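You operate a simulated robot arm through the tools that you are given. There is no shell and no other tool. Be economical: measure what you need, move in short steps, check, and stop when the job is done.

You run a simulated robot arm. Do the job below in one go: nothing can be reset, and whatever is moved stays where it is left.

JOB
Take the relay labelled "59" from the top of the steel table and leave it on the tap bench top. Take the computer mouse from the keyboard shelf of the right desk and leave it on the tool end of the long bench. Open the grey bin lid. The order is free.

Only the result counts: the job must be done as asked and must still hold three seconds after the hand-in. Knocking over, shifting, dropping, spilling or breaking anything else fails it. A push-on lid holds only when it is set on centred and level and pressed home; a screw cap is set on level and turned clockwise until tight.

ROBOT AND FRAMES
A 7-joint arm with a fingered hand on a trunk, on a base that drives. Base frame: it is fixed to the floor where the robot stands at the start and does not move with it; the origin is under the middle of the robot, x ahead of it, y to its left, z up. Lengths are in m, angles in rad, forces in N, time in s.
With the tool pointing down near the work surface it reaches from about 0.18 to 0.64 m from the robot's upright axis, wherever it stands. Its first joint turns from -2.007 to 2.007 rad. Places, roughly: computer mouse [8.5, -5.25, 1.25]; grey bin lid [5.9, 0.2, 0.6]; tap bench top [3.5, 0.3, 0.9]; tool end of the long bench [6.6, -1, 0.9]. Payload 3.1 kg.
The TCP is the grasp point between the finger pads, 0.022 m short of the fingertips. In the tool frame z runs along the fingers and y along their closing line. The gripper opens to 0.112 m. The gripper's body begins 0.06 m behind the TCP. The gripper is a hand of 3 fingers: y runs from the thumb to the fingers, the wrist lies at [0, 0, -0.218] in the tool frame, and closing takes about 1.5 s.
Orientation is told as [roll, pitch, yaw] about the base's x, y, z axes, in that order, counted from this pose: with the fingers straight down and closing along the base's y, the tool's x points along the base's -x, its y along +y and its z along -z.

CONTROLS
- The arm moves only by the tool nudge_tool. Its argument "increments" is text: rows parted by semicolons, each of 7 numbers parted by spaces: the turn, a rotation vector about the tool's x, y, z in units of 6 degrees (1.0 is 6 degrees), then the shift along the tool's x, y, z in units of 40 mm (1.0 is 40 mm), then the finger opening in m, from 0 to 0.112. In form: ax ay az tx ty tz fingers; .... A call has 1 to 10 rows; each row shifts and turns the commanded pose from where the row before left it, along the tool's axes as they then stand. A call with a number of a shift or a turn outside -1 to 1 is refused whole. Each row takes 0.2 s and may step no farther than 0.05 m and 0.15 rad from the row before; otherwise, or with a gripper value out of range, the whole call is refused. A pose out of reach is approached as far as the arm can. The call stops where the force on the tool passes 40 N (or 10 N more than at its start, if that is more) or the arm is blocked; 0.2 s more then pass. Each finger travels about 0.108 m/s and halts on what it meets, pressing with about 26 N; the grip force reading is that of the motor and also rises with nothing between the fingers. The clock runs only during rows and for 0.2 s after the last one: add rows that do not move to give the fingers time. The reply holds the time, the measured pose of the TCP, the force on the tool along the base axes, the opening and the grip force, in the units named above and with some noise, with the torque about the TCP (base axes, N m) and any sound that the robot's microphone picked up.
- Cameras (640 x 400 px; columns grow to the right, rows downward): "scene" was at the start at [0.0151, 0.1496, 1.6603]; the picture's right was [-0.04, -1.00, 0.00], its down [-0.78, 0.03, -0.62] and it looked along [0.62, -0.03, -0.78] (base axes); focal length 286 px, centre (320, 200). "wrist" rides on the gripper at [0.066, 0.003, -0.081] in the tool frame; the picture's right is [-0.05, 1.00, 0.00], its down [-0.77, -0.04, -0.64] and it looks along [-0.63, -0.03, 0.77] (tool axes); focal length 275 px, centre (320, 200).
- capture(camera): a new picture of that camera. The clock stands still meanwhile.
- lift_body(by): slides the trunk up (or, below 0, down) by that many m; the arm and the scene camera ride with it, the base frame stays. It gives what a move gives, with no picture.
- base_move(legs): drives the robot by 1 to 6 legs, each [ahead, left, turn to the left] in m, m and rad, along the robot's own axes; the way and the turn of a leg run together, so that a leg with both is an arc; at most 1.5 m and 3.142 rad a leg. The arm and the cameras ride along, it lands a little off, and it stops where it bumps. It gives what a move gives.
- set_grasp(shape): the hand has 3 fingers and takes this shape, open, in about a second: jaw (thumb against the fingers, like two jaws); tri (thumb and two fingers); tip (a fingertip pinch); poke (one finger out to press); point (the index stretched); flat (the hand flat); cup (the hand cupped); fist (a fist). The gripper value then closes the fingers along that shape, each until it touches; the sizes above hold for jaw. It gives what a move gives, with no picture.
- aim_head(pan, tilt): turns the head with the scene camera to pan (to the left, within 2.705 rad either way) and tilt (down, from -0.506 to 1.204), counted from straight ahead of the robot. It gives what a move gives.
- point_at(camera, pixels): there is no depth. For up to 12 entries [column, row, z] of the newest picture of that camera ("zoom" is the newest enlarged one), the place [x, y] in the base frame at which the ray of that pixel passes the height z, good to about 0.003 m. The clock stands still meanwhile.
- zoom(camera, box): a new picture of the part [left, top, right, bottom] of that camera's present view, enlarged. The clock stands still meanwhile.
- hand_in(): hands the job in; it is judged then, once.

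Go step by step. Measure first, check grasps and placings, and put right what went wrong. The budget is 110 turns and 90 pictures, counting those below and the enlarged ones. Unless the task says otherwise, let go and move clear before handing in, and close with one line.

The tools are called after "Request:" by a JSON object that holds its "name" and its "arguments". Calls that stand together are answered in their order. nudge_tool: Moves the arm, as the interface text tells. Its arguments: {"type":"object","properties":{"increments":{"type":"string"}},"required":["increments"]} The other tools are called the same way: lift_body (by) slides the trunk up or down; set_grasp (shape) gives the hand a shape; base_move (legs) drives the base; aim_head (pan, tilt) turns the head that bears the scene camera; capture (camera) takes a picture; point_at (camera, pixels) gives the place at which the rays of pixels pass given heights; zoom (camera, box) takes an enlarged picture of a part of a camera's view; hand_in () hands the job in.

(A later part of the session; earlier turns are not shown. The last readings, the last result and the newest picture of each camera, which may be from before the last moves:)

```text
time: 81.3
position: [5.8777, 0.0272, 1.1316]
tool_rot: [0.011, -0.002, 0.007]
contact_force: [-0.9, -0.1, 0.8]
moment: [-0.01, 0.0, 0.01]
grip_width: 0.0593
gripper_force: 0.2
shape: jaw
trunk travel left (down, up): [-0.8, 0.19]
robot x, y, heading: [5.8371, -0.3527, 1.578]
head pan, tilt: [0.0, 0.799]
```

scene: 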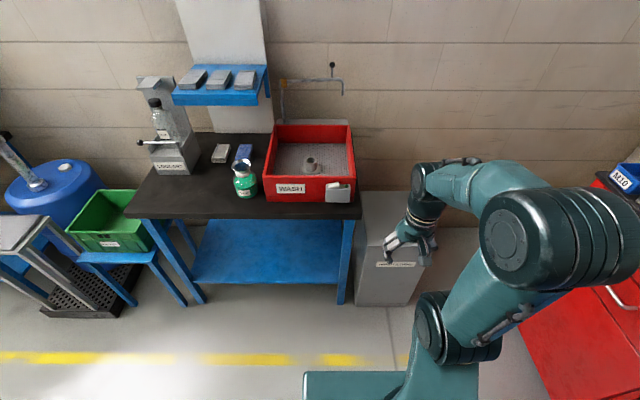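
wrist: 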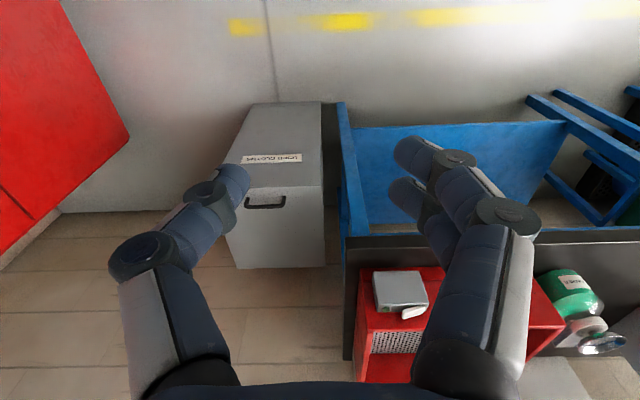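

The hand is now turned (yaw≈0). I move over the handle, lower the trunk and look.

Request:
{"name": "nudge_tool", "arguments": {"increments": "0 0 0 -0.45 0.82 0 0.07; 0 0 0 -0.45 0.82 0 0.07; 0 0 0 -0.4 0.8 0 0.07; 0 0 0 0 0 0 0.07"}}

Request:
{"name": "lift_body", "arguments": {"by": -0.33}}

Request:
{"name": "capture", "arguments": {"camera": "wrist"}}

Request:
{"name": "capture", "arguments": {"camera": "scene"}}

```text
time: 82.3
position: [5.9277, 0.1267, 1.1317]
tool_rot: [0.009, -0.002, 0.006]
contact_force: [0.8, 0.2, 0.3]
moment: [0.01, 0.03, -0.03]
grip_width: 0.0695
gripper_force: 0.0
shape: jaw
trunk travel left (down, up): [-0.8, 0.19]
robot x, y, heading: [5.8377, -0.3504, 1.58]
head pan, tilt: [0.0, 0.799]
```

```text
time: 85.5
position: [5.9271, 0.1262, 0.8001]
tool_rot: [0.008, -0.001, 0.007]
contact_force: [0.4, 0.4, 0.1]
moment: [-0.03, -0.01, -0.02]
grip_width: 0.0694
gripper_force: 0.2
shape: jaw
trunk travel left (down, up): [-0.47, 0.52]
robot x, y, heading: [5.8371, -0.3535, 1.576]
head pan, tilt: [0.0, 0.799]
```

```text
53 pictures are left
```

wrist: 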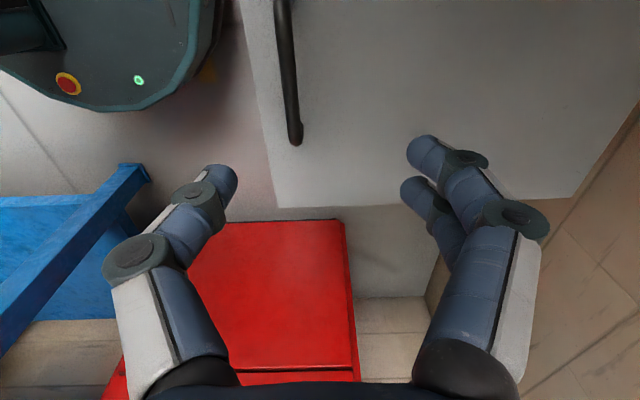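

```text
52 pictures are left
```

scene: 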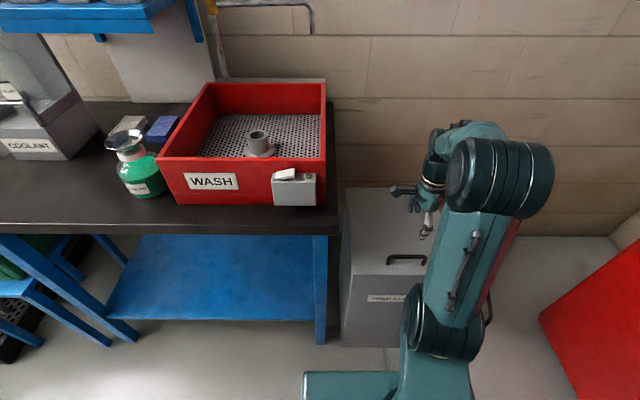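

Request:
{"name": "zoom", "arguments": {"camera": "scene", "box": [340, 210, 450, 310]}}

Request:
{"name": "point_at", "arguments": {"camera": "wrist", "pixels": [[295, 140, 0.58], [295, 140, 0.61], [295, 140, 0.64], [283, 20, 0.64], [277, 207, 0.6], [573, 197, 0.6]]}}

```text
4.00 times, centred on (395, 260) of scene
```

zoom: 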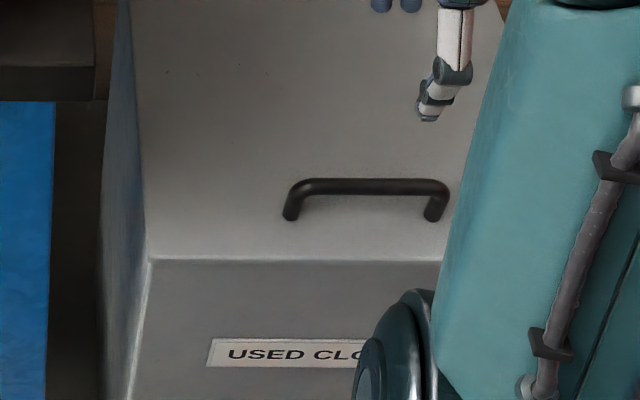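

```text
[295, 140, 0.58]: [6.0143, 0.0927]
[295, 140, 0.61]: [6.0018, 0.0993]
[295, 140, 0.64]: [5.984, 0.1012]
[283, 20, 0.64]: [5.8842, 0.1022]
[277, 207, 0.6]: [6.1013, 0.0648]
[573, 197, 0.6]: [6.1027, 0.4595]
```

Request:
{"name": "point_at", "arguments": {"camera": "zoom", "pixels": [[290, 217, 0.6], [433, 218, 0.6], [300, 187, 0.6], [300, 187, 0.62], [300, 187, 0.64], [430, 186, 0.6], [430, 186, 0.62], [430, 186, 0.64], [147, 260, 0.6]]}}

```text
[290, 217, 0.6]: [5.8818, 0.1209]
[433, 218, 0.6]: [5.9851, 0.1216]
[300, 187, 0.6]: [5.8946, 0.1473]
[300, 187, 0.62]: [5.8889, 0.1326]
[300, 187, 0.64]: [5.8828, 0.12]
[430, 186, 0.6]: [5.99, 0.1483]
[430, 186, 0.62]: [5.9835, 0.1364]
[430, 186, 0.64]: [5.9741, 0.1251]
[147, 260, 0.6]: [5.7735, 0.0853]
```

The estimates differ slightly (y 0.105–0.12, z 0.64–0.66). I lower partway and re-measure from nearer.

Request:
{"name": "nudge_tool", "arguments": {"increments": "0 0 0 0.5 -0.4 0 0.07; 0 0 0 0.5 0 0.7 0.07; 0 0 0 0.5 0 0.5 0.07; 0 0 0 0 0 0 0.07"}}

Request:
{"name": "capture", "arguments": {"camera": "wrist"}}

Request:
{"name": "zoom", "arguments": {"camera": "scene", "box": [340, 190, 450, 290]}}

```text
time: 86.5
position: [5.8684, 0.1103, 0.7517]
tool_rot: [0.008, -0.003, 0.007]
contact_force: [1.1, 0.1, 0.8]
moment: [0.01, 0.0, 0.01]
grip_width: 0.0698
gripper_force: 0.1
shape: jaw
trunk travel left (down, up): [-0.47, 0.52]
robot x, y, heading: [5.8432, -0.3538, 1.578]
head pan, tilt: [0.0, 0.799]
```

```text
50 pictures are left
```

wrist: 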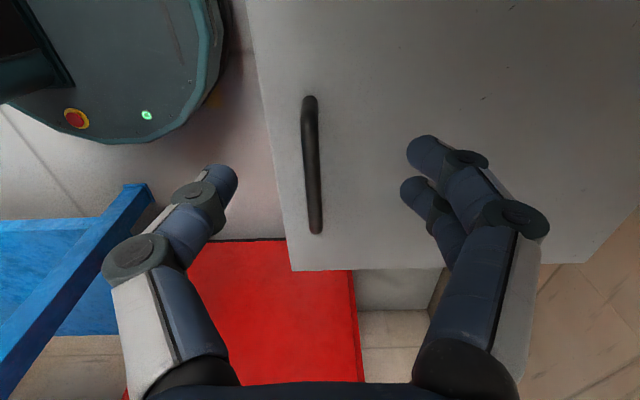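

```text
4.00 times, centred on (395, 240) of scene
```

zoom: 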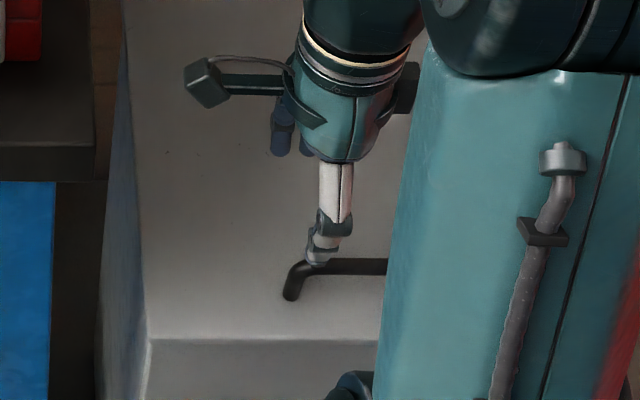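

Request:
{"name": "point_at", "arguments": {"camera": "wrist", "pixels": [[309, 100, 0.64], [309, 100, 0.66], [316, 230, 0.6], [316, 230, 0.62], [316, 230, 0.64], [316, 230, 0.66], [292, 270, 0.62], [570, 263, 0.62]]}}

Request:
{"name": "point_at", "arguments": {"camera": "zoom", "pixels": [[296, 267, 0.64], [296, 267, 0.66], [290, 298, 0.62], [147, 340, 0.62], [350, 267, 0.64], [350, 267, 0.66]]}}

```text
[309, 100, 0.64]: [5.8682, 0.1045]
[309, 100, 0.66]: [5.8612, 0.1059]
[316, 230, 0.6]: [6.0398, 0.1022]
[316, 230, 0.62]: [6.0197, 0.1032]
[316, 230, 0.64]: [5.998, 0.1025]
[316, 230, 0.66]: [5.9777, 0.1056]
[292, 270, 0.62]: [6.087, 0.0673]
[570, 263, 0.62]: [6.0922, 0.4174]
```

```text
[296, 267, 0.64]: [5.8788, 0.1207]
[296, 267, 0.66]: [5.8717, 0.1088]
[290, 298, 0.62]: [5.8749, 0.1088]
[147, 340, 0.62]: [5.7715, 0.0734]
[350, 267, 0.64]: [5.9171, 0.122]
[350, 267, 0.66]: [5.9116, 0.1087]
```

Consistent now: bar at y≈0.106, z≈0.66, x 5.87–5.975; lid surface ≈0.622. I descend over the bar with the fingers either side and close.

Request:
{"name": "nudge_tool", "arguments": {"increments": "0 0 0 -0.7 -0.1 0 0.06; 0 0 0 -0.67 0 0 0.06; 0 0 0 0 0 0.8 0.06; 0 0 0 0 0 0.8 0.06; 0 0 0 0 0 0.5 0.06; 0 0 0 0 0 0 0.06"}}

Request:
{"name": "capture", "arguments": {"camera": "wrist"}}

```text
time: 87.9
position: [5.9229, 0.1074, 0.6691]
tool_rot: [0.008, -0.001, 0.007]
contact_force: [-0.4, 0.6, 0.1]
moment: [0.02, 0.0, -0.01]
grip_width: 0.0605
gripper_force: 0.1
shape: jaw
trunk travel left (down, up): [-0.47, 0.52]
robot x, y, heading: [5.8404, -0.3526, 1.58]
head pan, tilt: [0.0, 0.799]
```

```text
48 pictures are left
```

wrist: 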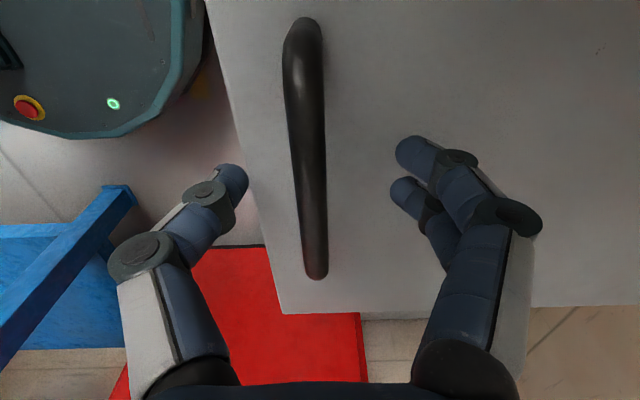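

Request:
{"name": "nudge_tool", "arguments": {"increments": "0 0 0 0 -0.07 0.17 0.05; 0 0 0 0 0 0 0.03; 0 0 0 0 0 0 0.02; 0 0 0 0 0 0 0.01; 0 0 0 0 0 0 0; 0 0 0 0 0 0 0; 0 0 0 0 0 0 0; 0 0 0 0 0 0 0"}}

Request:
{"name": "capture", "arguments": {"camera": "wrist"}}

```text
time: 89.7
position: [5.9237, 0.1045, 0.6616]
tool_rot: [0.008, -0.001, 0.008]
contact_force: [-0.2, -9.1, -4.2]
moment: [0.07, 0.02, -0.01]
grip_width: 0.0
gripper_force: 25.7
shape: jaw
trunk travel left (down, up): [-0.47, 0.52]
robot x, y, heading: [5.843, -0.3545, 1.577]
head pan, tilt: [0.0, 0.799]
```

```text
47 pictures are left
```

wrist: 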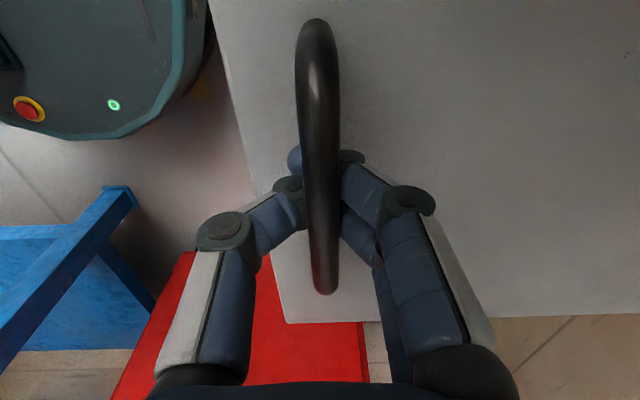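

The fingers have closed under the bar, caging it. I lift along the hinge arc, first four steps.

Request:
{"name": "nudge_tool", "arguments": {"increments": "0 0 0 0 0.15 -0.845 0; 0 0 0 0 0.235 -0.82 0; 0 0 0 0 0.32 -0.795 0; 0 0 0 0 0.4 -0.755 0; 0 0 0 0 0 0 0"}}

Request:
{"name": "capture", "arguments": {"camera": "scene"}}

```text
time: 90.9
position: [5.9235, 0.1475, 0.7898]
tool_rot: [0.006, -0.002, 0.009]
contact_force: [4.0, 3.5, -6.4]
moment: [-0.1, 0.04, -0.06]
grip_width: 0.0
gripper_force: 26.2
shape: jaw
trunk travel left (down, up): [-0.47, 0.52]
robot x, y, heading: [5.836, -0.351, 1.58]
head pan, tilt: [0.0, 0.799]
```

```text
46 pictures are left
```

scene: 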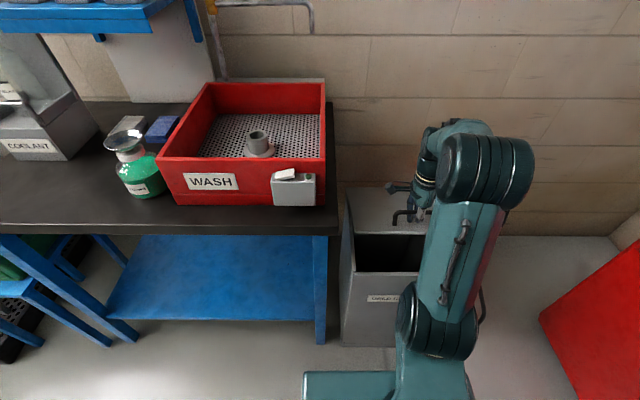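

The lid is opening. Continue along the arc.

Request:
{"name": "nudge_tool", "arguments": {"increments": "0 0 0 0 0.48 -0.71 0; 0 0 0 0 0.55 -0.66 0; 0 0 0 0 0.615 -0.595 0; 0 0 0 0 0.68 -0.53 0; 0 0 0 0 0.725 -0.45 0; 0 0 0 0 0 0 0"}}

Request:
{"name": "capture", "arguments": {"camera": "scene"}}

```text
time: 92.3
position: [5.9213, 0.2555, 0.8949]
tool_rot: [-0.002, 0.0, 0.006]
contact_force: [7.4, 11.2, -27.1]
moment: [-0.32, -0.01, -0.1]
grip_width: 0.0
gripper_force: 26.0
shape: jaw
out of reach, approached as far as the arm can: row 5
trunk travel left (down, up): [-0.47, 0.52]
robot x, y, heading: [5.8417, -0.3526, 1.582]
head pan, tilt: [0.0, 0.799]
```

```text
45 pictures are left
```

scene: 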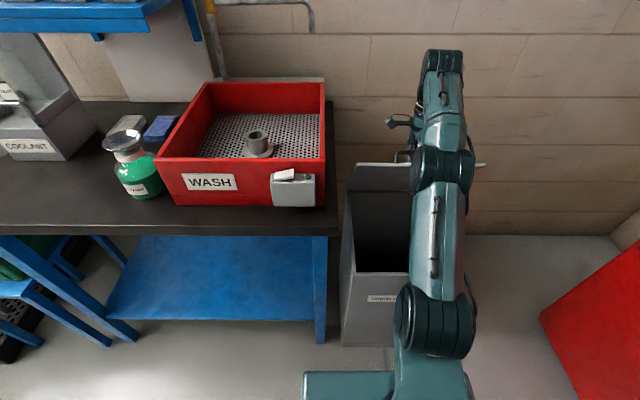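

The arm is at its reach limit with the lid about half open (~50°). I creep the base ahead in small steps, raising the trunk to follow the arc.

Request:
{"name": "lift_body", "arguments": {"by": 0.012}}

Request:
{"name": "base_move", "arguments": {"legs": [[0.035, 0, 0]]}}

Request:
{"name": "lift_body", "arguments": {"by": 0.014}}

Request:
{"name": "base_move", "arguments": {"legs": [[0.035, 0, 0]]}}

Request:
{"name": "capture", "arguments": {"camera": "scene"}}

```text
time: 92.7
position: [5.922, 0.2572, 0.897]
tool_rot: [-0.005, 0.001, 0.005]
contact_force: [3.9, 14.3, -28.2]
moment: [-0.35, 0.0, -0.03]
grip_width: 0.0
gripper_force: 26.7
shape: jaw
trunk travel left (down, up): [-0.474, 0.516]
robot x, y, heading: [5.8413, -0.3497, 1.579]
head pan, tilt: [0.0, 0.799]
stopped: the force on the tool passed its limit at 45 N (the readings are from after the stop); the commanded pose is now the measured one
```

```text
time: 93.5
position: [5.9198, 0.2893, 0.9026]
tool_rot: [0.006, 0.001, 0.008]
contact_force: [0.5, -0.2, -3.1]
moment: [-0.01, 0.01, 0.02]
grip_width: 0.0
gripper_force: 26.3
shape: jaw
trunk travel left (down, up): [-0.474, 0.516]
robot x, y, heading: [5.8404, -0.3188, 1.577]
head pan, tilt: [0.0, 0.799]
```

```text
time: 94.3
position: [5.9182, 0.292, 0.9084]
tool_rot: [-0.008, 0.001, 0.009]
contact_force: [-0.7, 7.8, -28.3]
moment: [-0.21, -0.01, 0.02]
grip_width: 0.0
gripper_force: 26.3
shape: jaw
trunk travel left (down, up): [-0.487, 0.503]
robot x, y, heading: [5.8367, -0.3152, 1.583]
head pan, tilt: [0.0, 0.799]
stopped: the force on the tool passed its limit at 41 N (the readings are from after the stop); the commanded pose is now the measured one
```

```text
time: 95.1
position: [5.9177, 0.3227, 0.9149]
tool_rot: [0.001, -0.001, 0.011]
contact_force: [0.3, -0.8, -0.6]
moment: [0.0, 0.03, -0.05]
grip_width: 0.0
gripper_force: 25.6
shape: jaw
trunk travel left (down, up): [-0.487, 0.503]
robot x, y, heading: [5.8426, -0.2819, 1.576]
head pan, tilt: [0.0, 0.799]
```

```text
44 pictures are left
```

scene: 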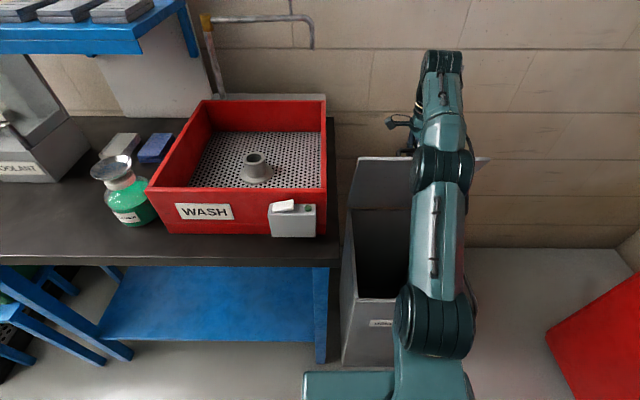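

Works: about 63° now. Before going closer I check the base front against the bin front.

Request:
{"name": "point_at", "arguments": {"camera": "scene", "pixels": [[350, 371, 0.5], [350, 371, 0.3], [350, 371, 0.15], [350, 364, 0]]}}

Request:
{"name": "capture", "arguments": {"camera": "wrist"}}

```text
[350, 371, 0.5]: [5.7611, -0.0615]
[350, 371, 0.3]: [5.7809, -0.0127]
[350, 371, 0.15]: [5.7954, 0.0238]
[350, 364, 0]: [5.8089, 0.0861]
```

```text
43 pictures are left
```

wrist: 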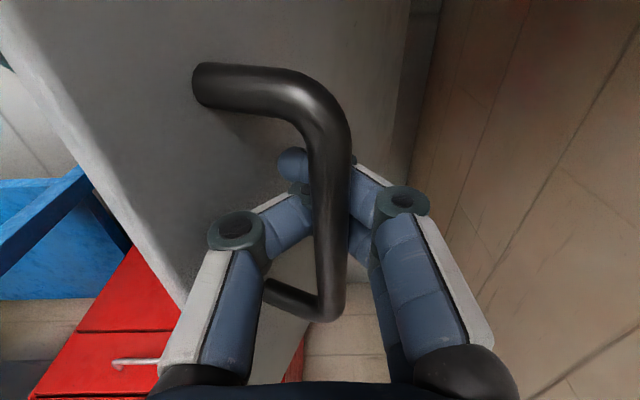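

Margin to the bin is over 6 cm. I creep another 35 mm, then check whether the lid holds itself by opening the fingers slightly (the thumb would still catch the bar).

Request:
{"name": "base_move", "arguments": {"legs": [[0.035, 0, 0]]}}

Request:
{"name": "nudge_tool", "arguments": {"increments": "0 0 0 0 0 0 0.02; 0 0 0 0 0 0 0.04; 0 0 0 0 0 0 0.04; 0 0 0 0 0 0 0.04; 0 0 0 0 0 0 0.04"}}

Request:
{"name": "capture", "arguments": {"camera": "wrist"}}

```text
time: 96.0
position: [5.9176, 0.3586, 0.9135]
tool_rot: [0.002, 0.0, 0.012]
contact_force: [-0.1, -0.1, -1.0]
moment: [-0.01, 0.02, 0.05]
grip_width: 0.0
gripper_force: 26.0
shape: jaw
trunk travel left (down, up): [-0.487, 0.503]
robot x, y, heading: [5.8443, -0.247, 1.587]
head pan, tilt: [0.0, 0.799]
```

```text
time: 97.2
position: [5.9178, 0.358, 0.9138]
tool_rot: [0.004, 0.0, 0.011]
contact_force: [0.1, -0.6, -0.3]
moment: [0.0, -0.01, -0.03]
grip_width: 0.0398
gripper_force: 0.1
shape: jaw
trunk travel left (down, up): [-0.487, 0.503]
robot x, y, heading: [5.8377, -0.2461, 1.578]
head pan, tilt: [0.0, 0.799]
```

```text
42 pictures are left
```

wrist: 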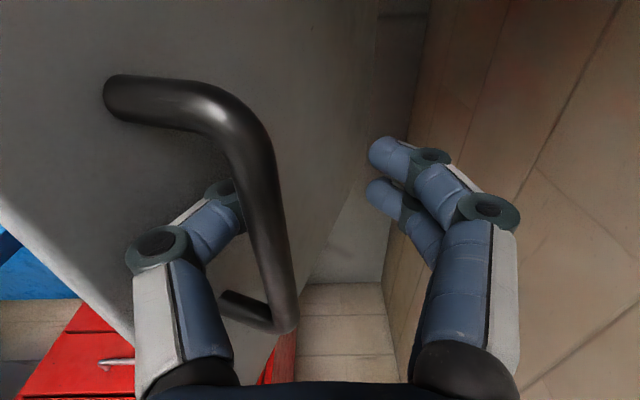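

The thumb is inside the handle loop. I back the hand 16 mm to see whether the lid follows or stays.

Request:
{"name": "nudge_tool", "arguments": {"increments": "0 0 0 0 -0.2 0 0.04; 0 0 0 0 -0.2 0 0.04; 0 0 0 0 0 0 0.04"}}

Request:
{"name": "capture", "arguments": {"camera": "wrist"}}

```text
time: 98.0
position: [5.9177, 0.3422, 0.9146]
tool_rot: [0.003, 0.0, 0.01]
contact_force: [0.6, -0.4, 1.1]
moment: [0.03, -0.03, 0.0]
grip_width: 0.0395
gripper_force: 0.1
shape: jaw
trunk travel left (down, up): [-0.487, 0.503]
robot x, y, heading: [5.8391, -0.2485, 1.58]
head pan, tilt: [0.0, 0.799]
```

```text
41 pictures are left
```

wrist: 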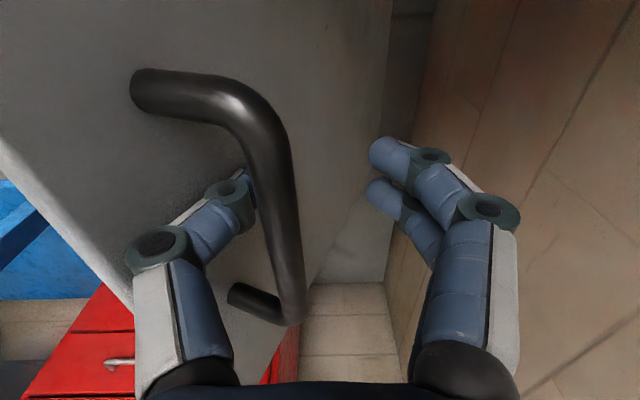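

Request:
{"name": "nudge_tool", "arguments": {"increments": "0 0 0 0 -0.15 0 0.06; 0 0 0 0 -0.15 0 0.06; 0 0 0 0 0 0 0.06"}}

Request:
{"name": "capture", "arguments": {"camera": "wrist"}}

Request:
{"name": "zoom", "arguments": {"camera": "scene", "box": [320, 120, 520, 320]}}

```text
time: 98.8
position: [5.9169, 0.3302, 0.9145]
tool_rot: [0.004, -0.001, 0.011]
contact_force: [0.2, 0.7, -0.3]
moment: [0.0, 0.0, -0.02]
grip_width: 0.0593
gripper_force: 0.0
shape: jaw
trunk travel left (down, up): [-0.487, 0.503]
robot x, y, heading: [5.8393, -0.2458, 1.583]
head pan, tilt: [0.0, 0.799]
```

```text
40 pictures are left
```

wrist: 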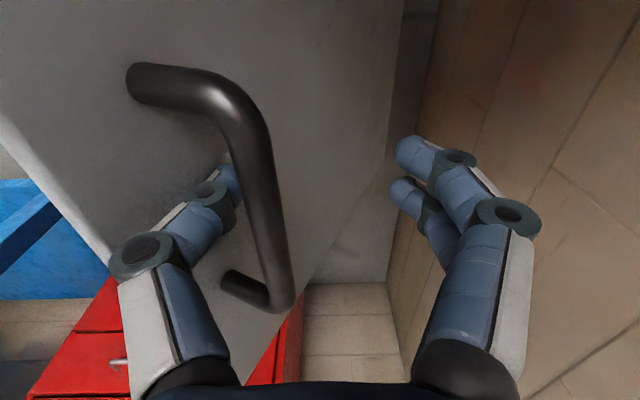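

```text
2.00 times, centred on (420, 220) of scene
```

zoom: 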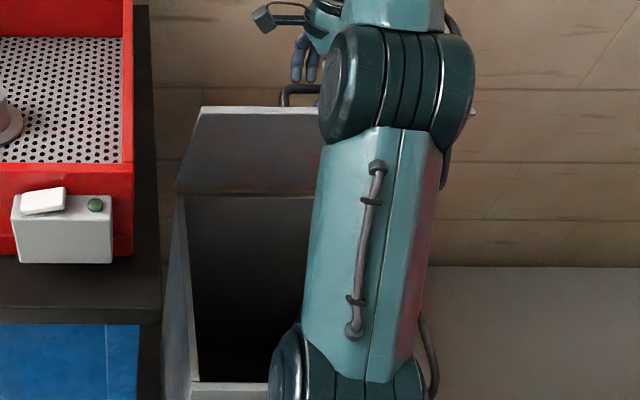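

The bar follows the thumb, so the lid will fall unless taken past vertical, which is out of reach from here. I'll lower it gently, then stand in the gap right of the bin (x≈6.38) where the whole arc is reachable.

Request:
{"name": "nudge_tool", "arguments": {"increments": "0 0 0 0 0 0 0; 0 0 0 0 0 0 0; 0 0 0 0 0 0 0; 0 0 0 0 -0.74 0.1 0; 0 0 0 0 -0.74 0.1 0; 0 0 0 0 -0.725 0.45 0; 0 0 0 0 -0.68 0.53 0; 0 0 0 0 -0.615 0.595 0; 0 0 0 0 -0.55 0.66 0; 0 0 0 0 -0.48 0.71 0"}}

Request:
{"name": "nudge_tool", "arguments": {"increments": "0 0 0 0 -0.4 0.755 0; 0 0 0 0 -0.32 0.795 0; 0 0 0 0 -0.235 0.82 0; 0 0 0 0 -0.15 0.75 0; 0 0 0 0 0 0 0"}}

Request:
{"name": "capture", "arguments": {"camera": "scene"}}

```text
time: 101.0
position: [5.9187, 0.1515, 0.7867]
tool_rot: [0.003, -0.001, 0.009]
contact_force: [-4.9, 8.4, -7.1]
moment: [0.0, 0.0, -0.04]
grip_width: 0.0
gripper_force: 25.8
shape: jaw
trunk travel left (down, up): [-0.487, 0.503]
robot x, y, heading: [5.8376, -0.2444, 1.584]
head pan, tilt: [0.0, 0.799]
```

```text
time: 102.2
position: [5.919, 0.108, 0.6633]
tool_rot: [0.001, 0.0, 0.011]
contact_force: [-3.8, 6.7, -4.5]
moment: [-0.01, -0.02, 0.0]
grip_width: 0.0001
gripper_force: 25.4
shape: jaw
trunk travel left (down, up): [-0.487, 0.503]
robot x, y, heading: [5.8367, -0.2467, 1.581]
head pan, tilt: [0.0, 0.799]
```

```text
38 pictures are left
```

scene: 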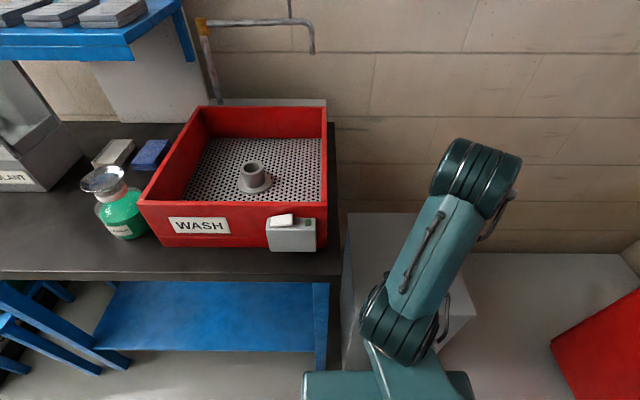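

Lid is closed again. I open, raise, and drive around to the gap, shifting the hand to the robot's left.

Request:
{"name": "nudge_tool", "arguments": {"increments": "0 0 0 0 0 0 0.03; 0 0 0 0 0 0 0.06; 0 0 0 0 0 0 0.06; 0 0 0 0 0 -0.7 0.06; 0 0 0 0 0 -1 0.06; 0 0 0 0 0 -1 0.06; 0 0 0 0 0 -1 0.06; 0 0 0 0 0 -1 0.06; 0 0 0 0 0 -1 0.06; 0 0 0 0 0 -1 0.06"}}

Request:
{"name": "base_move", "arguments": {"legs": [[-0.4, 0, 0], [0, -0.55, 0]]}}

Request:
{"name": "nudge_tool", "arguments": {"increments": "0 0 0 1 0 0 0.06; 0 0 0 1 0 0 0.06; 0 0 0 1 0 0 0.06; 0 0 0 1 0 0 0.06; 0 0 0 1 0 0 0.06; 0 0 0 1 0 0 0.06; 0 0 0 1 0 0 0.06; 0 0 0 0 0 0 0.06"}}

Request:
{"name": "capture", "arguments": {"camera": "scene"}}

```text
time: 104.4
position: [5.9207, 0.1036, 0.933]
tool_rot: [0.004, 0.001, 0.01]
contact_force: [-0.4, -0.2, -0.2]
moment: [0.03, -0.02, 0.02]
grip_width: 0.0592
gripper_force: 0.1
shape: jaw
trunk travel left (down, up): [-0.487, 0.503]
robot x, y, heading: [5.8368, -0.2486, 1.583]
head pan, tilt: [0.0, 0.799]
```

```text
time: 108.8
position: [6.2325, -0.2909, 0.9314]
tool_rot: [0.003, 0.0, -0.073]
contact_force: [0.0, -0.1, -0.5]
moment: [0.02, 0.0, 0.04]
grip_width: 0.0596
gripper_force: 0.1
shape: jaw
trunk travel left (down, up): [-0.487, 0.503]
robot x, y, heading: [6.1221, -0.6338, 1.499]
head pan, tilt: [0.0, 0.799]
stopped in leg 2: the robot was blocked; the commanded pose is now the measured one
```

```text
time: 110.5
position: [5.9512, -0.2715, 0.9336]
tool_rot: [0.004, -0.001, -0.071]
contact_force: [0.2, -0.2, 0.8]
moment: [0.0, 0.01, 0.0]
grip_width: 0.0596
gripper_force: 0.0
shape: jaw
trunk travel left (down, up): [-0.487, 0.503]
robot x, y, heading: [6.1208, -0.6354, 1.492]
head pan, tilt: [0.0, 0.799]
```

```text
37 pictures are left
```

scene: 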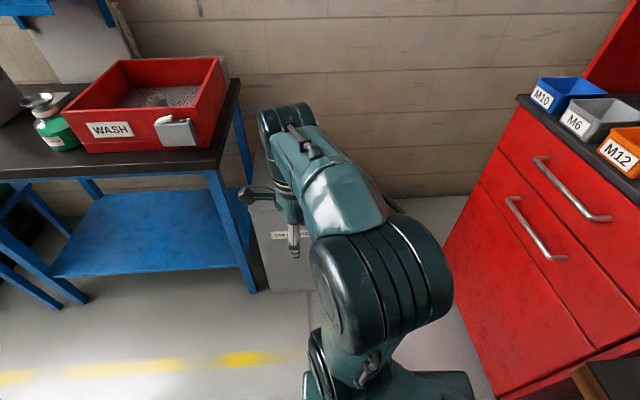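

The sidestep was blocked by something on the right (bench corner at (590,385)). I measure the surroundings.

Request:
{"name": "point_at", "arguments": {"camera": "scene", "pixels": [[455, 290, 0], [497, 397, 0], [572, 375, 0.86], [268, 292, 0], [312, 290, 0], [520, 97, 0.9]]}}

Request:
{"name": "aim_head", "arguments": {"pan": -1.2, "tilt": 0.9}}

Request:
{"name": "capture", "arguments": {"camera": "scene"}}

```text
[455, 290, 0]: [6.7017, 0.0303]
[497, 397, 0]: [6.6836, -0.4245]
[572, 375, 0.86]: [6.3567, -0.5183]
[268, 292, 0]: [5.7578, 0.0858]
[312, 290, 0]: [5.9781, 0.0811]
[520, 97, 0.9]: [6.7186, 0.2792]
```

```text
time: 112.0
position: [5.9504, -0.2711, 0.9332]
tool_rot: [0.003, -0.001, -0.072]
contact_force: [-0.3, 1.2, 0.3]
moment: [-0.06, 0.0, 0.01]
grip_width: 0.0599
gripper_force: 0.0
shape: jaw
trunk travel left (down, up): [-0.487, 0.503]
robot x, y, heading: [6.119, -0.6347, 1.496]
head pan, tilt: [-1.201, 0.901]
```

```text
36 pictures are left
```

scene: 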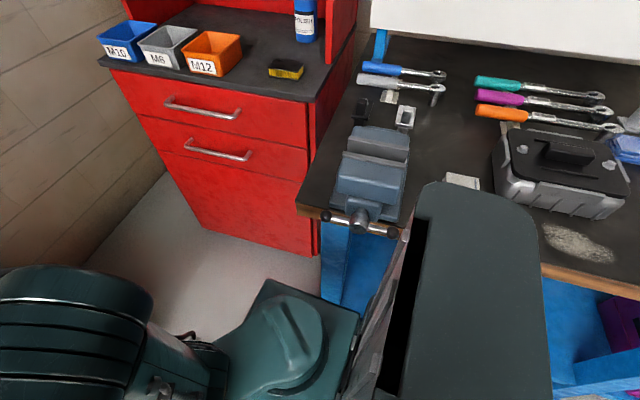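

Bench corner is at (6.36, -0.52) and the cabinet front at x=6.70, so the gap is too tight. I instead test whether a higher trunk gives the arm more horizontal reach at the same hand height.

Request:
{"name": "lift_body", "arguments": {"by": 0.3}}

Request:
{"name": "nudge_tool", "arguments": {"increments": "0 0 0 0 0.5 0.95 0.06; 0 0 0 0 0.5 0.95 0.06; 0 0 0 0 0.5 0.95 0.06; 0 0 0 0 0.5 0.95 0.06; 0 0 0 0 0.5 0.95 0.06; 0 0 0 0 0.5 0.95 0.06; 0 0 0 0 0.5 0.95 0.06; 0 0 0 0 0.5 0.85 0.06"}}

Request:
{"name": "nudge_tool", "arguments": {"increments": "0 0 0 0 0.8 0 0.06; 0 0 0 0 0.8 0 0.06; 0 0 0 0 0.8 0 0.06; 0 0 0 0 0.8 0 0.06; 0 0 0 0 0.8 0 0.06; 0 0 0 0 0.8 0 0.06; 0 0 0 0 0.8 0 0.06; 0 0 0 0 0 0 0.06"}}

```text
time: 115.0
position: [5.9511, -0.2717, 1.2325]
tool_rot: [0.002, 0.0, -0.074]
contact_force: [1.3, 0.6, 0.0]
moment: [0.03, 0.01, -0.05]
grip_width: 0.0594
gripper_force: 0.1
shape: jaw
trunk travel left (down, up): [-0.787, 0.203]
robot x, y, heading: [6.1176, -0.6371, 1.497]
head pan, tilt: [-1.201, 0.901]
```

```text
time: 116.8
position: [5.9626, -0.1115, 0.9315]
tool_rot: [0.004, 0.002, -0.071]
contact_force: [-0.1, -0.1, 0.6]
moment: [0.0, 0.0, 0.0]
grip_width: 0.0598
gripper_force: 0.1
shape: jaw
trunk travel left (down, up): [-0.787, 0.203]
robot x, y, heading: [6.1214, -0.6343, 1.494]
head pan, tilt: [-1.201, 0.901]
```

```text
time: 118.5
position: [5.9833, 0.0152, 0.937]
tool_rot: [0.004, -0.002, -0.071]
contact_force: [-0.5, 0.6, -0.1]
moment: [0.0, -0.01, -0.01]
grip_width: 0.0596
gripper_force: 0.0
shape: jaw
out of reach, approached as far as the arm can: row 4, 5, 6, 7
trunk travel left (down, up): [-0.787, 0.203]
robot x, y, heading: [6.1178, -0.6356, 1.497]
head pan, tilt: [-1.201, 0.901]
```

Reach with the trunk raised is 0.665 m versus 0.614. I now determine the base footprint from the plate corner at (268,280)–(358,313), to see if standing side-on gets closer.

Request:
{"name": "point_at", "arguments": {"camera": "scene", "pixels": [[268, 280, 0.4], [358, 313, 0.4], [268, 280, 0.2], [358, 313, 0.2]]}}

Request:
{"name": "aim_head", "arguments": {"pan": 0.0, "tilt": 1.2}}

Request:
{"name": "capture", "arguments": {"camera": "scene"}}

```text
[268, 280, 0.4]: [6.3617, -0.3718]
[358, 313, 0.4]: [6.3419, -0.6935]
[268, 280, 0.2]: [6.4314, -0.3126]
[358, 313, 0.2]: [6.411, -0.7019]
```

```text
time: 120.0
position: [5.9831, 0.0138, 0.9363]
tool_rot: [0.005, -0.001, -0.07]
contact_force: [-0.3, -1.0, -0.5]
moment: [-0.01, 0.02, 0.04]
grip_width: 0.06
gripper_force: 0.1
shape: jaw
trunk travel left (down, up): [-0.787, 0.203]
robot x, y, heading: [6.1177, -0.6342, 1.495]
head pan, tilt: [0.0, 1.201]
```

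```text
35 pictures are left
```

scene: 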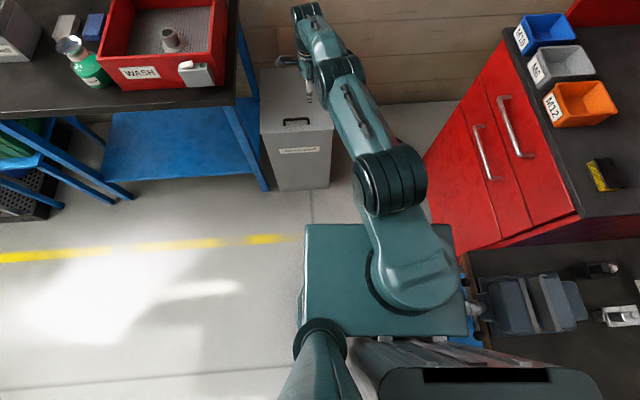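

Request:
{"name": "point_at", "arguments": {"camera": "scene", "pixels": [[305, 225, 0.3], [450, 225, 0.3], [305, 335, 0.3], [465, 332, 0.3], [412, 275, 0.3], [305, 225, 0.6], [450, 225, 0.6], [305, 335, 0.6], [465, 332, 0.6], [412, 275, 0.6], [276, 189, 0], [328, 187, 0]]}}

```text
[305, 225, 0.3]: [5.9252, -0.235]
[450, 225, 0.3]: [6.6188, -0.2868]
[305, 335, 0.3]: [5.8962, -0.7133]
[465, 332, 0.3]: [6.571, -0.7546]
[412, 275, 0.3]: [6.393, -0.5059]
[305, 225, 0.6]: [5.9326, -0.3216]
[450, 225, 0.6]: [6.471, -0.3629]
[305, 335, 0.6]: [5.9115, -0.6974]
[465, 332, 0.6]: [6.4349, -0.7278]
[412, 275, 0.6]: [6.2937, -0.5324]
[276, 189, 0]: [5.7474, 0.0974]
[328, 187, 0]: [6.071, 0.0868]
```

The plate rides with the trunk; the base half-width is about 0.24. I'll stand side-on to the bin (heading 0), which lets the shoulder come closer. First retract, then turn.

Request:
{"name": "nudge_tool", "arguments": {"increments": "0 0 0 0 -1 -0.5 0.06; 0 0 0 0 -1 -0.5 0.06; 0 0 0 0 -1 -0.5 0.06; 0 0 0 0 -1 -0.5 0.06; 0 0 0 0 -1 -0.5 0.06; 0 0 0 0 -1 -0.5 0.06; 0 0 0 0 -1 -0.5 0.06; 0 0 0 -0.9 0 0 0.06; 0 0 0 -0.9 0 0 0.06; 0 0 0 -0.9 0 0 0.06"}}

Request:
{"name": "base_move", "arguments": {"legs": [[0, 0.15, 0], [0, 0, -1.495]]}}

Request:
{"name": "nudge_tool", "arguments": {"increments": "0 0 -1 1 0 0 0.06; 0 0 -1 1 0 0 0.06; 0 0 -1 1 0 0 0.06; 0 0 -1 1 0 0 0.06; 0 0 -1 1 0 0 0.06; 0 0 -1 1 0 0 0.06; 0 0 -1 1 0 0 0.06; 0 0 -1 1 0 0 0.06; 0 0 -1 1 0 0 0.06; 0 0 -1 1 0 0 0.06"}}

Request:
{"name": "nudge_tool", "arguments": {"increments": "0 0 -1 1 0 0 0.06; 0 0 -1 1 0 0 0.06; 0 0 -1 1 0 0 0.06; 0 0 -1 1 0 0 0.06; 0 0 -0.95 0.5 0 0 0.06; 0 0 0 0 0 0 0.06"}}

```text
time: 122.2
position: [6.0769, -0.2732, 1.0764]
tool_rot: [0.003, 0.001, -0.071]
contact_force: [0.3, -0.3, 0.1]
moment: [0.0, 0.01, 0.01]
grip_width: 0.0598
gripper_force: 0.1
shape: jaw
trunk travel left (down, up): [-0.787, 0.203]
robot x, y, heading: [6.1189, -0.6336, 1.499]
head pan, tilt: [0.0, 1.201]
```

```text
time: 127.1
position: [6.3252, -0.54, 1.0749]
tool_rot: [0.003, 0.0, -1.539]
contact_force: [-0.1, 0.1, -0.7]
moment: [0.0, 0.01, 0.01]
grip_width: 0.0599
gripper_force: 0.0
shape: jaw
trunk travel left (down, up): [-0.787, 0.203]
robot x, y, heading: [5.9675, -0.6231, 0.027]
head pan, tilt: [0.0, 1.201]
```

```text
time: 129.3
position: [6.1369, -0.2048, 1.0754]
tool_rot: [0.0, -0.005, -0.492]
contact_force: [0.0, 0.1, 0.0]
moment: [0.0, 0.0, -0.04]
grip_width: 0.0598
gripper_force: 0.0
shape: jaw
trunk travel left (down, up): [-0.787, 0.203]
robot x, y, heading: [5.9704, -0.6248, 0.025]
head pan, tilt: [0.0, 1.201]
```

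```text
time: 130.7
position: [5.9694, -0.1499, 1.0747]
tool_rot: [0.0, -0.003, 0.029]
contact_force: [0.4, -0.3, 0.5]
moment: [-0.01, -0.01, -0.03]
grip_width: 0.0598
gripper_force: 0.1
shape: jaw
trunk travel left (down, up): [-0.787, 0.203]
robot x, y, heading: [5.969, -0.624, 0.03]
head pan, tilt: [0.0, 1.201]
```

Well posed: hand at robot's left. I straighten heading, slide left toward the bin, lower the trunk and look.

Request:
{"name": "base_move", "arguments": {"legs": [[0, 0, -0.028], [0, 0.36, 0]]}}

Request:
{"name": "lift_body", "arguments": {"by": -0.2}}

Request:
{"name": "aim_head", "arguments": {"pan": 1.6, "tilt": 0.9}}

Request:
{"name": "capture", "arguments": {"camera": "scene"}}

Request:
{"name": "capture", "arguments": {"camera": "wrist"}}

```text
time: 133.4
position: [5.99, 0.2113, 1.0738]
tool_rot: [-0.001, -0.004, -0.011]
contact_force: [-0.6, -0.1, 0.2]
moment: [-0.03, -0.01, 0.0]
grip_width: 0.0599
gripper_force: 0.0
shape: jaw
trunk travel left (down, up): [-0.787, 0.203]
robot x, y, heading: [5.9696, -0.2606, -0.01]
head pan, tilt: [0.0, 1.201]
```

```text
time: 135.6
position: [5.9897, 0.2105, 0.8736]
tool_rot: [-0.001, -0.004, -0.013]
contact_force: [0.2, 0.2, 0.4]
moment: [-0.01, 0.01, 0.01]
grip_width: 0.0597
gripper_force: 0.0
shape: jaw
trunk travel left (down, up): [-0.587, 0.403]
robot x, y, heading: [5.9729, -0.2608, -0.009]
head pan, tilt: [0.0, 1.201]
```

```text
time: 137.2
position: [5.9895, 0.2107, 0.8739]
tool_rot: [0.0, -0.005, -0.013]
contact_force: [-0.6, 0.0, 0.3]
moment: [0.01, 0.01, 0.0]
grip_width: 0.0599
gripper_force: 0.1
shape: jaw
trunk travel left (down, up): [-0.587, 0.403]
robot x, y, heading: [5.9729, -0.2625, -0.007]
head pan, tilt: [1.6, 0.901]
```

```text
34 pictures are left
```

scene: 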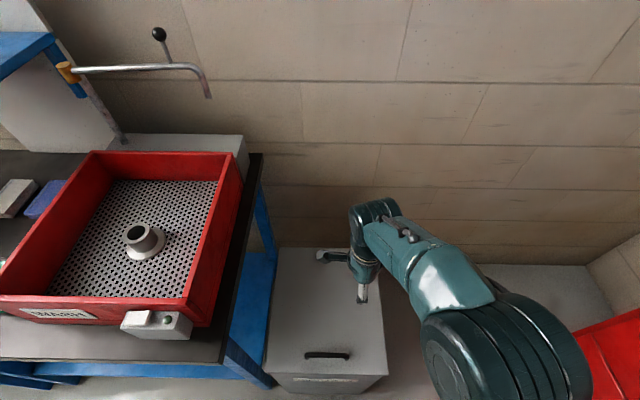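

```text
33 pictures are left
```

wrist: 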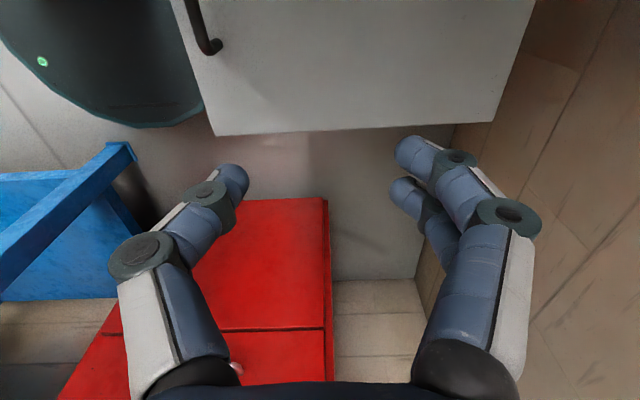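

Moving back onto the bar with the same grasp as before.

Request:
{"name": "nudge_tool", "arguments": {"increments": "0 0 0 0.5 -0.87 0 0.06; 0 0 0 0.5 -0.87 0 0.06; 0 0 0 0.5 -0.87 0 0.06; 0 0 0 0 0 1 0.06; 0 0 0 0 0 1 0.06; 0 0 0 0 0 1 0.06; 0 0 0 0 0 1 0.06; 0 0 0 0 0 0.8 0.06; 0 0 0 0 0 0 0.06"}}

Request:
{"name": "capture", "arguments": {"camera": "wrist"}}

```text
time: 139.2
position: [5.9281, 0.1068, 0.6808]
tool_rot: [-0.001, -0.004, -0.014]
contact_force: [-0.4, 0.1, 0.4]
moment: [-0.03, -0.01, 0.0]
grip_width: 0.0596
gripper_force: 0.1
shape: jaw
trunk travel left (down, up): [-0.587, 0.403]
robot x, y, heading: [5.9712, -0.26, -0.007]
head pan, tilt: [1.6, 0.901]
```

```text
32 pictures are left
```

wrist: 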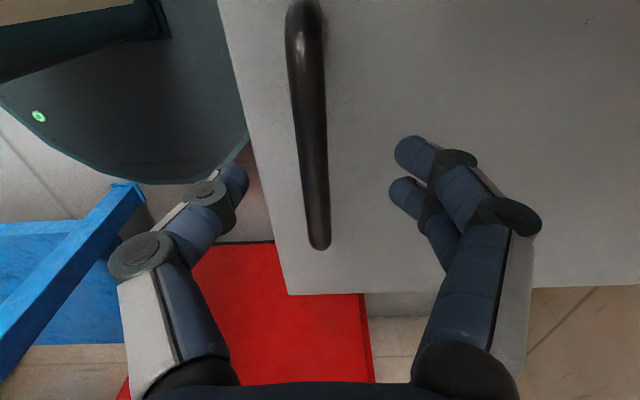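

Request:
{"name": "nudge_tool", "arguments": {"increments": "0 0 0 0 0 0.45 0.06; 0 0 0 0 0 0 0.03; 0 0 0 0 0 0 0.02; 0 0 0 0 0 0 0.01; 0 0 0 0 0 0 0; 0 0 0 0 0 0 0; 0 0 0 0 0 0 0; 0 0 0 0 0 0 0"}}

Request:
{"name": "nudge_tool", "arguments": {"increments": "0 0 0 0 0.15 -0.845 0; 0 0 0 0 0.235 -0.82 0; 0 0 0 0 0.32 -0.795 0; 0 0 0 0 0.4 -0.755 0; 0 0 0 0 0.48 -0.71 0; 0 0 0 0 0.55 -0.66 0; 0 0 0 0 0.615 -0.595 0; 0 0 0 0 0.68 -0.53 0; 0 0 0 0 0 0 0"}}

Request:
{"name": "capture", "arguments": {"camera": "wrist"}}

```text
time: 141.0
position: [5.9289, 0.1061, 0.664]
tool_rot: [-0.003, -0.003, -0.012]
contact_force: [-0.2, -6.9, -4.1]
moment: [0.06, 0.01, 0.06]
grip_width: 0.0001
gripper_force: 26.2
shape: jaw
trunk travel left (down, up): [-0.587, 0.403]
robot x, y, heading: [5.9709, -0.2611, -0.011]
head pan, tilt: [1.6, 0.901]
```

```text
time: 143.0
position: [5.9289, 0.2483, 0.891]
tool_rot: [-0.005, -0.004, -0.011]
contact_force: [1.7, 9.3, -22.1]
moment: [-0.21, 0.01, -0.05]
grip_width: 0.0002
gripper_force: 25.4
shape: jaw
trunk travel left (down, up): [-0.587, 0.403]
robot x, y, heading: [5.9724, -0.2626, -0.014]
head pan, tilt: [1.6, 0.901]
```

```text
31 pictures are left
```

wrist: 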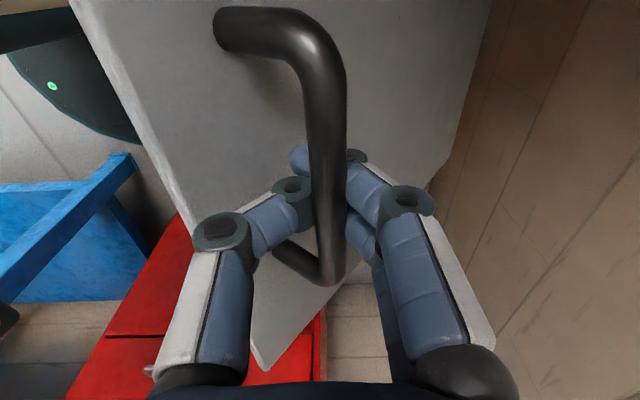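

Holding; the pull of 22 N shows my arc runs slightly outside, so I continue with less rise.

Request:
{"name": "nudge_tool", "arguments": {"increments": "0 0 0 0 0.73 -0.25 0; 0 0 0 0 0.77 -0.25 0; 0 0 0 0 0.8 -0.2 0; 0 0 0 0 0.8 -0.12 0; 0 0 0 0 0 0 0"}}

Request:
{"name": "capture", "arguments": {"camera": "scene"}}

```text
time: 144.2
position: [5.9306, 0.3182, 0.9158]
tool_rot: [-0.001, -0.003, -0.012]
contact_force: [-4.1, -2.1, -4.7]
moment: [-0.01, -0.01, 0.02]
grip_width: 0.0
gripper_force: 26.2
shape: jaw
out of reach, approached as far as the arm can: row 3, 4
trunk travel left (down, up): [-0.587, 0.403]
robot x, y, heading: [5.968, -0.2605, -0.007]
head pan, tilt: [1.6, 0.901]
```

```text
30 pictures are left
```

scene: 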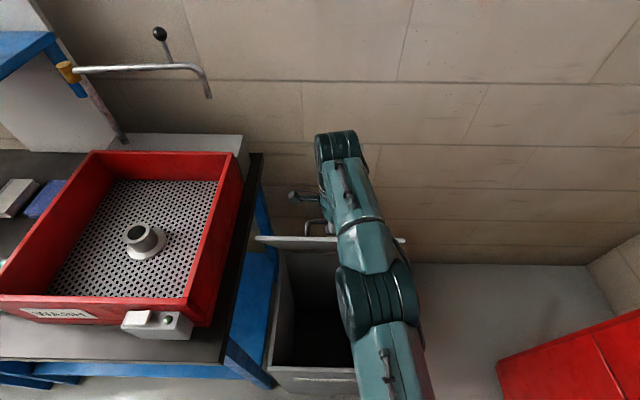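

Reach limit again with the lid near 65°. I raise the trunk in steps while lowering the hand equally (bar stays caged).

Request:
{"name": "nudge_tool", "arguments": {"increments": "0 0 0 0 0 0.6 0; 0 0 0 0 0 0 0"}}

Request:
{"name": "lift_body", "arguments": {"by": 0.035}}

Request:
{"name": "nudge_tool", "arguments": {"increments": "0 0 0 0 0 0.9 0; 0 0 0 0 0 0 0"}}

Request:
{"name": "lift_body", "arguments": {"by": 0.035}}

Request:
{"name": "nudge_tool", "arguments": {"increments": "0 0 0 0 0 0.9 0; 0 0 0 0 0 0 0"}}

Request:
{"name": "lift_body", "arguments": {"by": 0.035}}

Request:
{"name": "nudge_tool", "arguments": {"increments": "0 0 0 0 0 0.9 0; 0 0 0 0 0 0 0"}}

Request:
{"name": "lift_body", "arguments": {"by": 0.035}}

Request:
{"name": "capture", "arguments": {"camera": "wrist"}}

```text
time: 144.8
position: [5.9327, 0.3179, 0.8927]
tool_rot: [0.002, -0.003, -0.012]
contact_force: [0.1, 0.5, -0.7]
moment: [-0.01, 0.0, 0.02]
grip_width: 0.0
gripper_force: 25.7
shape: jaw
trunk travel left (down, up): [-0.587, 0.403]
robot x, y, heading: [5.9725, -0.2623, -0.01]
head pan, tilt: [1.6, 0.901]
```

```text
time: 145.8
position: [5.9333, 0.3209, 0.9177]
tool_rot: [-0.014, -0.007, -0.012]
contact_force: [-1.5, 4.8, -28.3]
moment: [-0.16, -0.01, 0.0]
grip_width: 0.0
gripper_force: 25.9
shape: jaw
trunk travel left (down, up): [-0.622, 0.368]
robot x, y, heading: [5.9684, -0.2632, -0.013]
head pan, tilt: [1.6, 0.901]
stopped: the force on the tool passed its limit at 42 N (the readings are from after the stop); the commanded pose is now the measured one
```

```text
time: 146.3
position: [5.9336, 0.3155, 0.8863]
tool_rot: [-0.005, -0.004, -0.012]
contact_force: [0.1, -0.4, -0.5]
moment: [0.04, 0.02, 0.03]
grip_width: 0.0
gripper_force: 25.4
shape: jaw
trunk travel left (down, up): [-0.622, 0.368]
robot x, y, heading: [5.97, -0.2599, -0.009]
head pan, tilt: [1.6, 0.901]
```

```text
time: 147.1
position: [5.9335, 0.3209, 0.9173]
tool_rot: [-0.008, -0.005, -0.012]
contact_force: [-0.6, 8.6, -29.9]
moment: [-0.18, 0.02, 0.01]
grip_width: 0.0003
gripper_force: 26.2
shape: jaw
trunk travel left (down, up): [-0.657, 0.333]
robot x, y, heading: [5.9726, -0.2587, -0.009]
head pan, tilt: [1.6, 0.901]
```

```text
time: 147.7
position: [5.9338, 0.3166, 0.885]
tool_rot: [-0.004, -0.004, -0.013]
contact_force: [-0.6, -0.3, -0.3]
moment: [0.01, -0.02, 0.01]
grip_width: 0.0
gripper_force: 26.7
shape: jaw
trunk travel left (down, up): [-0.657, 0.333]
robot x, y, heading: [5.9753, -0.261, -0.008]
head pan, tilt: [1.6, 0.901]
```

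```text
time: 148.5
position: [5.9335, 0.3196, 0.9166]
tool_rot: [-0.006, -0.006, -0.013]
contact_force: [-0.9, 7.9, -25.4]
moment: [-0.12, -0.02, -0.02]
grip_width: 0.0003
gripper_force: 26.6
shape: jaw
trunk travel left (down, up): [-0.692, 0.298]
robot x, y, heading: [5.9713, -0.2595, -0.01]
head pan, tilt: [1.6, 0.901]
```

```text
time: 149.1
position: [5.9349, 0.3165, 0.8838]
tool_rot: [-0.005, -0.005, -0.013]
contact_force: [0.2, -0.3, -0.1]
moment: [0.03, 0.01, 0.02]
grip_width: 0.0003
gripper_force: 25.3
shape: jaw
trunk travel left (down, up): [-0.692, 0.298]
robot x, y, heading: [5.9692, -0.2614, -0.008]
head pan, tilt: [1.6, 0.901]
```

```text
time: 149.9
position: [5.935, 0.3195, 0.9166]
tool_rot: [-0.007, -0.006, -0.011]
contact_force: [-1.2, 7.2, -22.4]
moment: [-0.11, 0.02, 0.01]
grip_width: 0.0
gripper_force: 26.3
shape: jaw
trunk travel left (down, up): [-0.727, 0.263]
robot x, y, heading: [5.9735, -0.2625, -0.008]
head pan, tilt: [1.6, 0.901]
```

```text
29 pictures are left
```

wrist: 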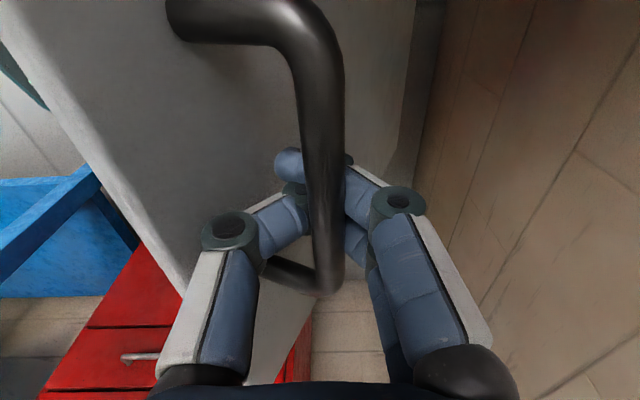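

The trunk is now near full height and the lid is held. Continue the arc.

Request:
{"name": "nudge_tool", "arguments": {"increments": "0 0 0 0 0.6 0 0; 0 0 0 0 0.8 -0.15 0; 0 0 0 0 0.8 -0.08 0; 0 0 0 0 0 0 0"}}

Request:
{"name": "base_move", "arguments": {"legs": [[0, 0.03, 0]]}}

Request:
{"name": "capture", "arguments": {"camera": "scene"}}

```text
time: 150.9
position: [5.9358, 0.3411, 0.9223]
tool_rot: [-0.008, -0.004, -0.012]
contact_force: [-6.2, 2.4, -24.7]
moment: [-0.07, -0.05, 0.04]
grip_width: 0.0
gripper_force: 26.4
shape: jaw
out of reach, approached as far as the arm can: row 1, 2, 3
trunk travel left (down, up): [-0.727, 0.263]
robot x, y, heading: [5.9702, -0.2604, -0.004]
head pan, tilt: [1.6, 0.901]
```

```text
time: 151.8
position: [5.9388, 0.3708, 0.9243]
tool_rot: [-0.005, -0.005, -0.014]
contact_force: [1.8, -2.6, -3.9]
moment: [0.02, 0.01, -0.01]
grip_width: 0.0
gripper_force: 25.7
shape: jaw
trunk travel left (down, up): [-0.727, 0.263]
robot x, y, heading: [5.968, -0.2314, -0.012]
head pan, tilt: [1.6, 0.901]
```

```text
28 pictures are left
```

scene: 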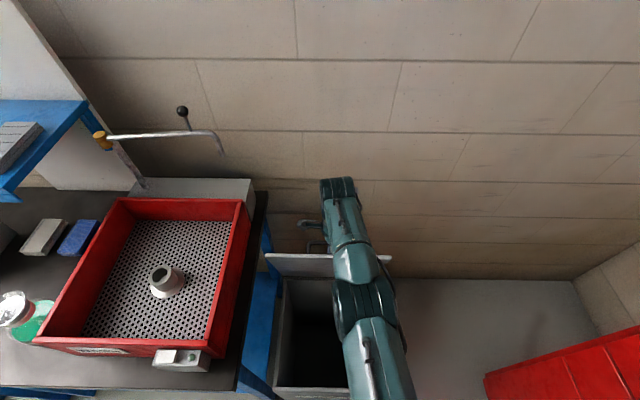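

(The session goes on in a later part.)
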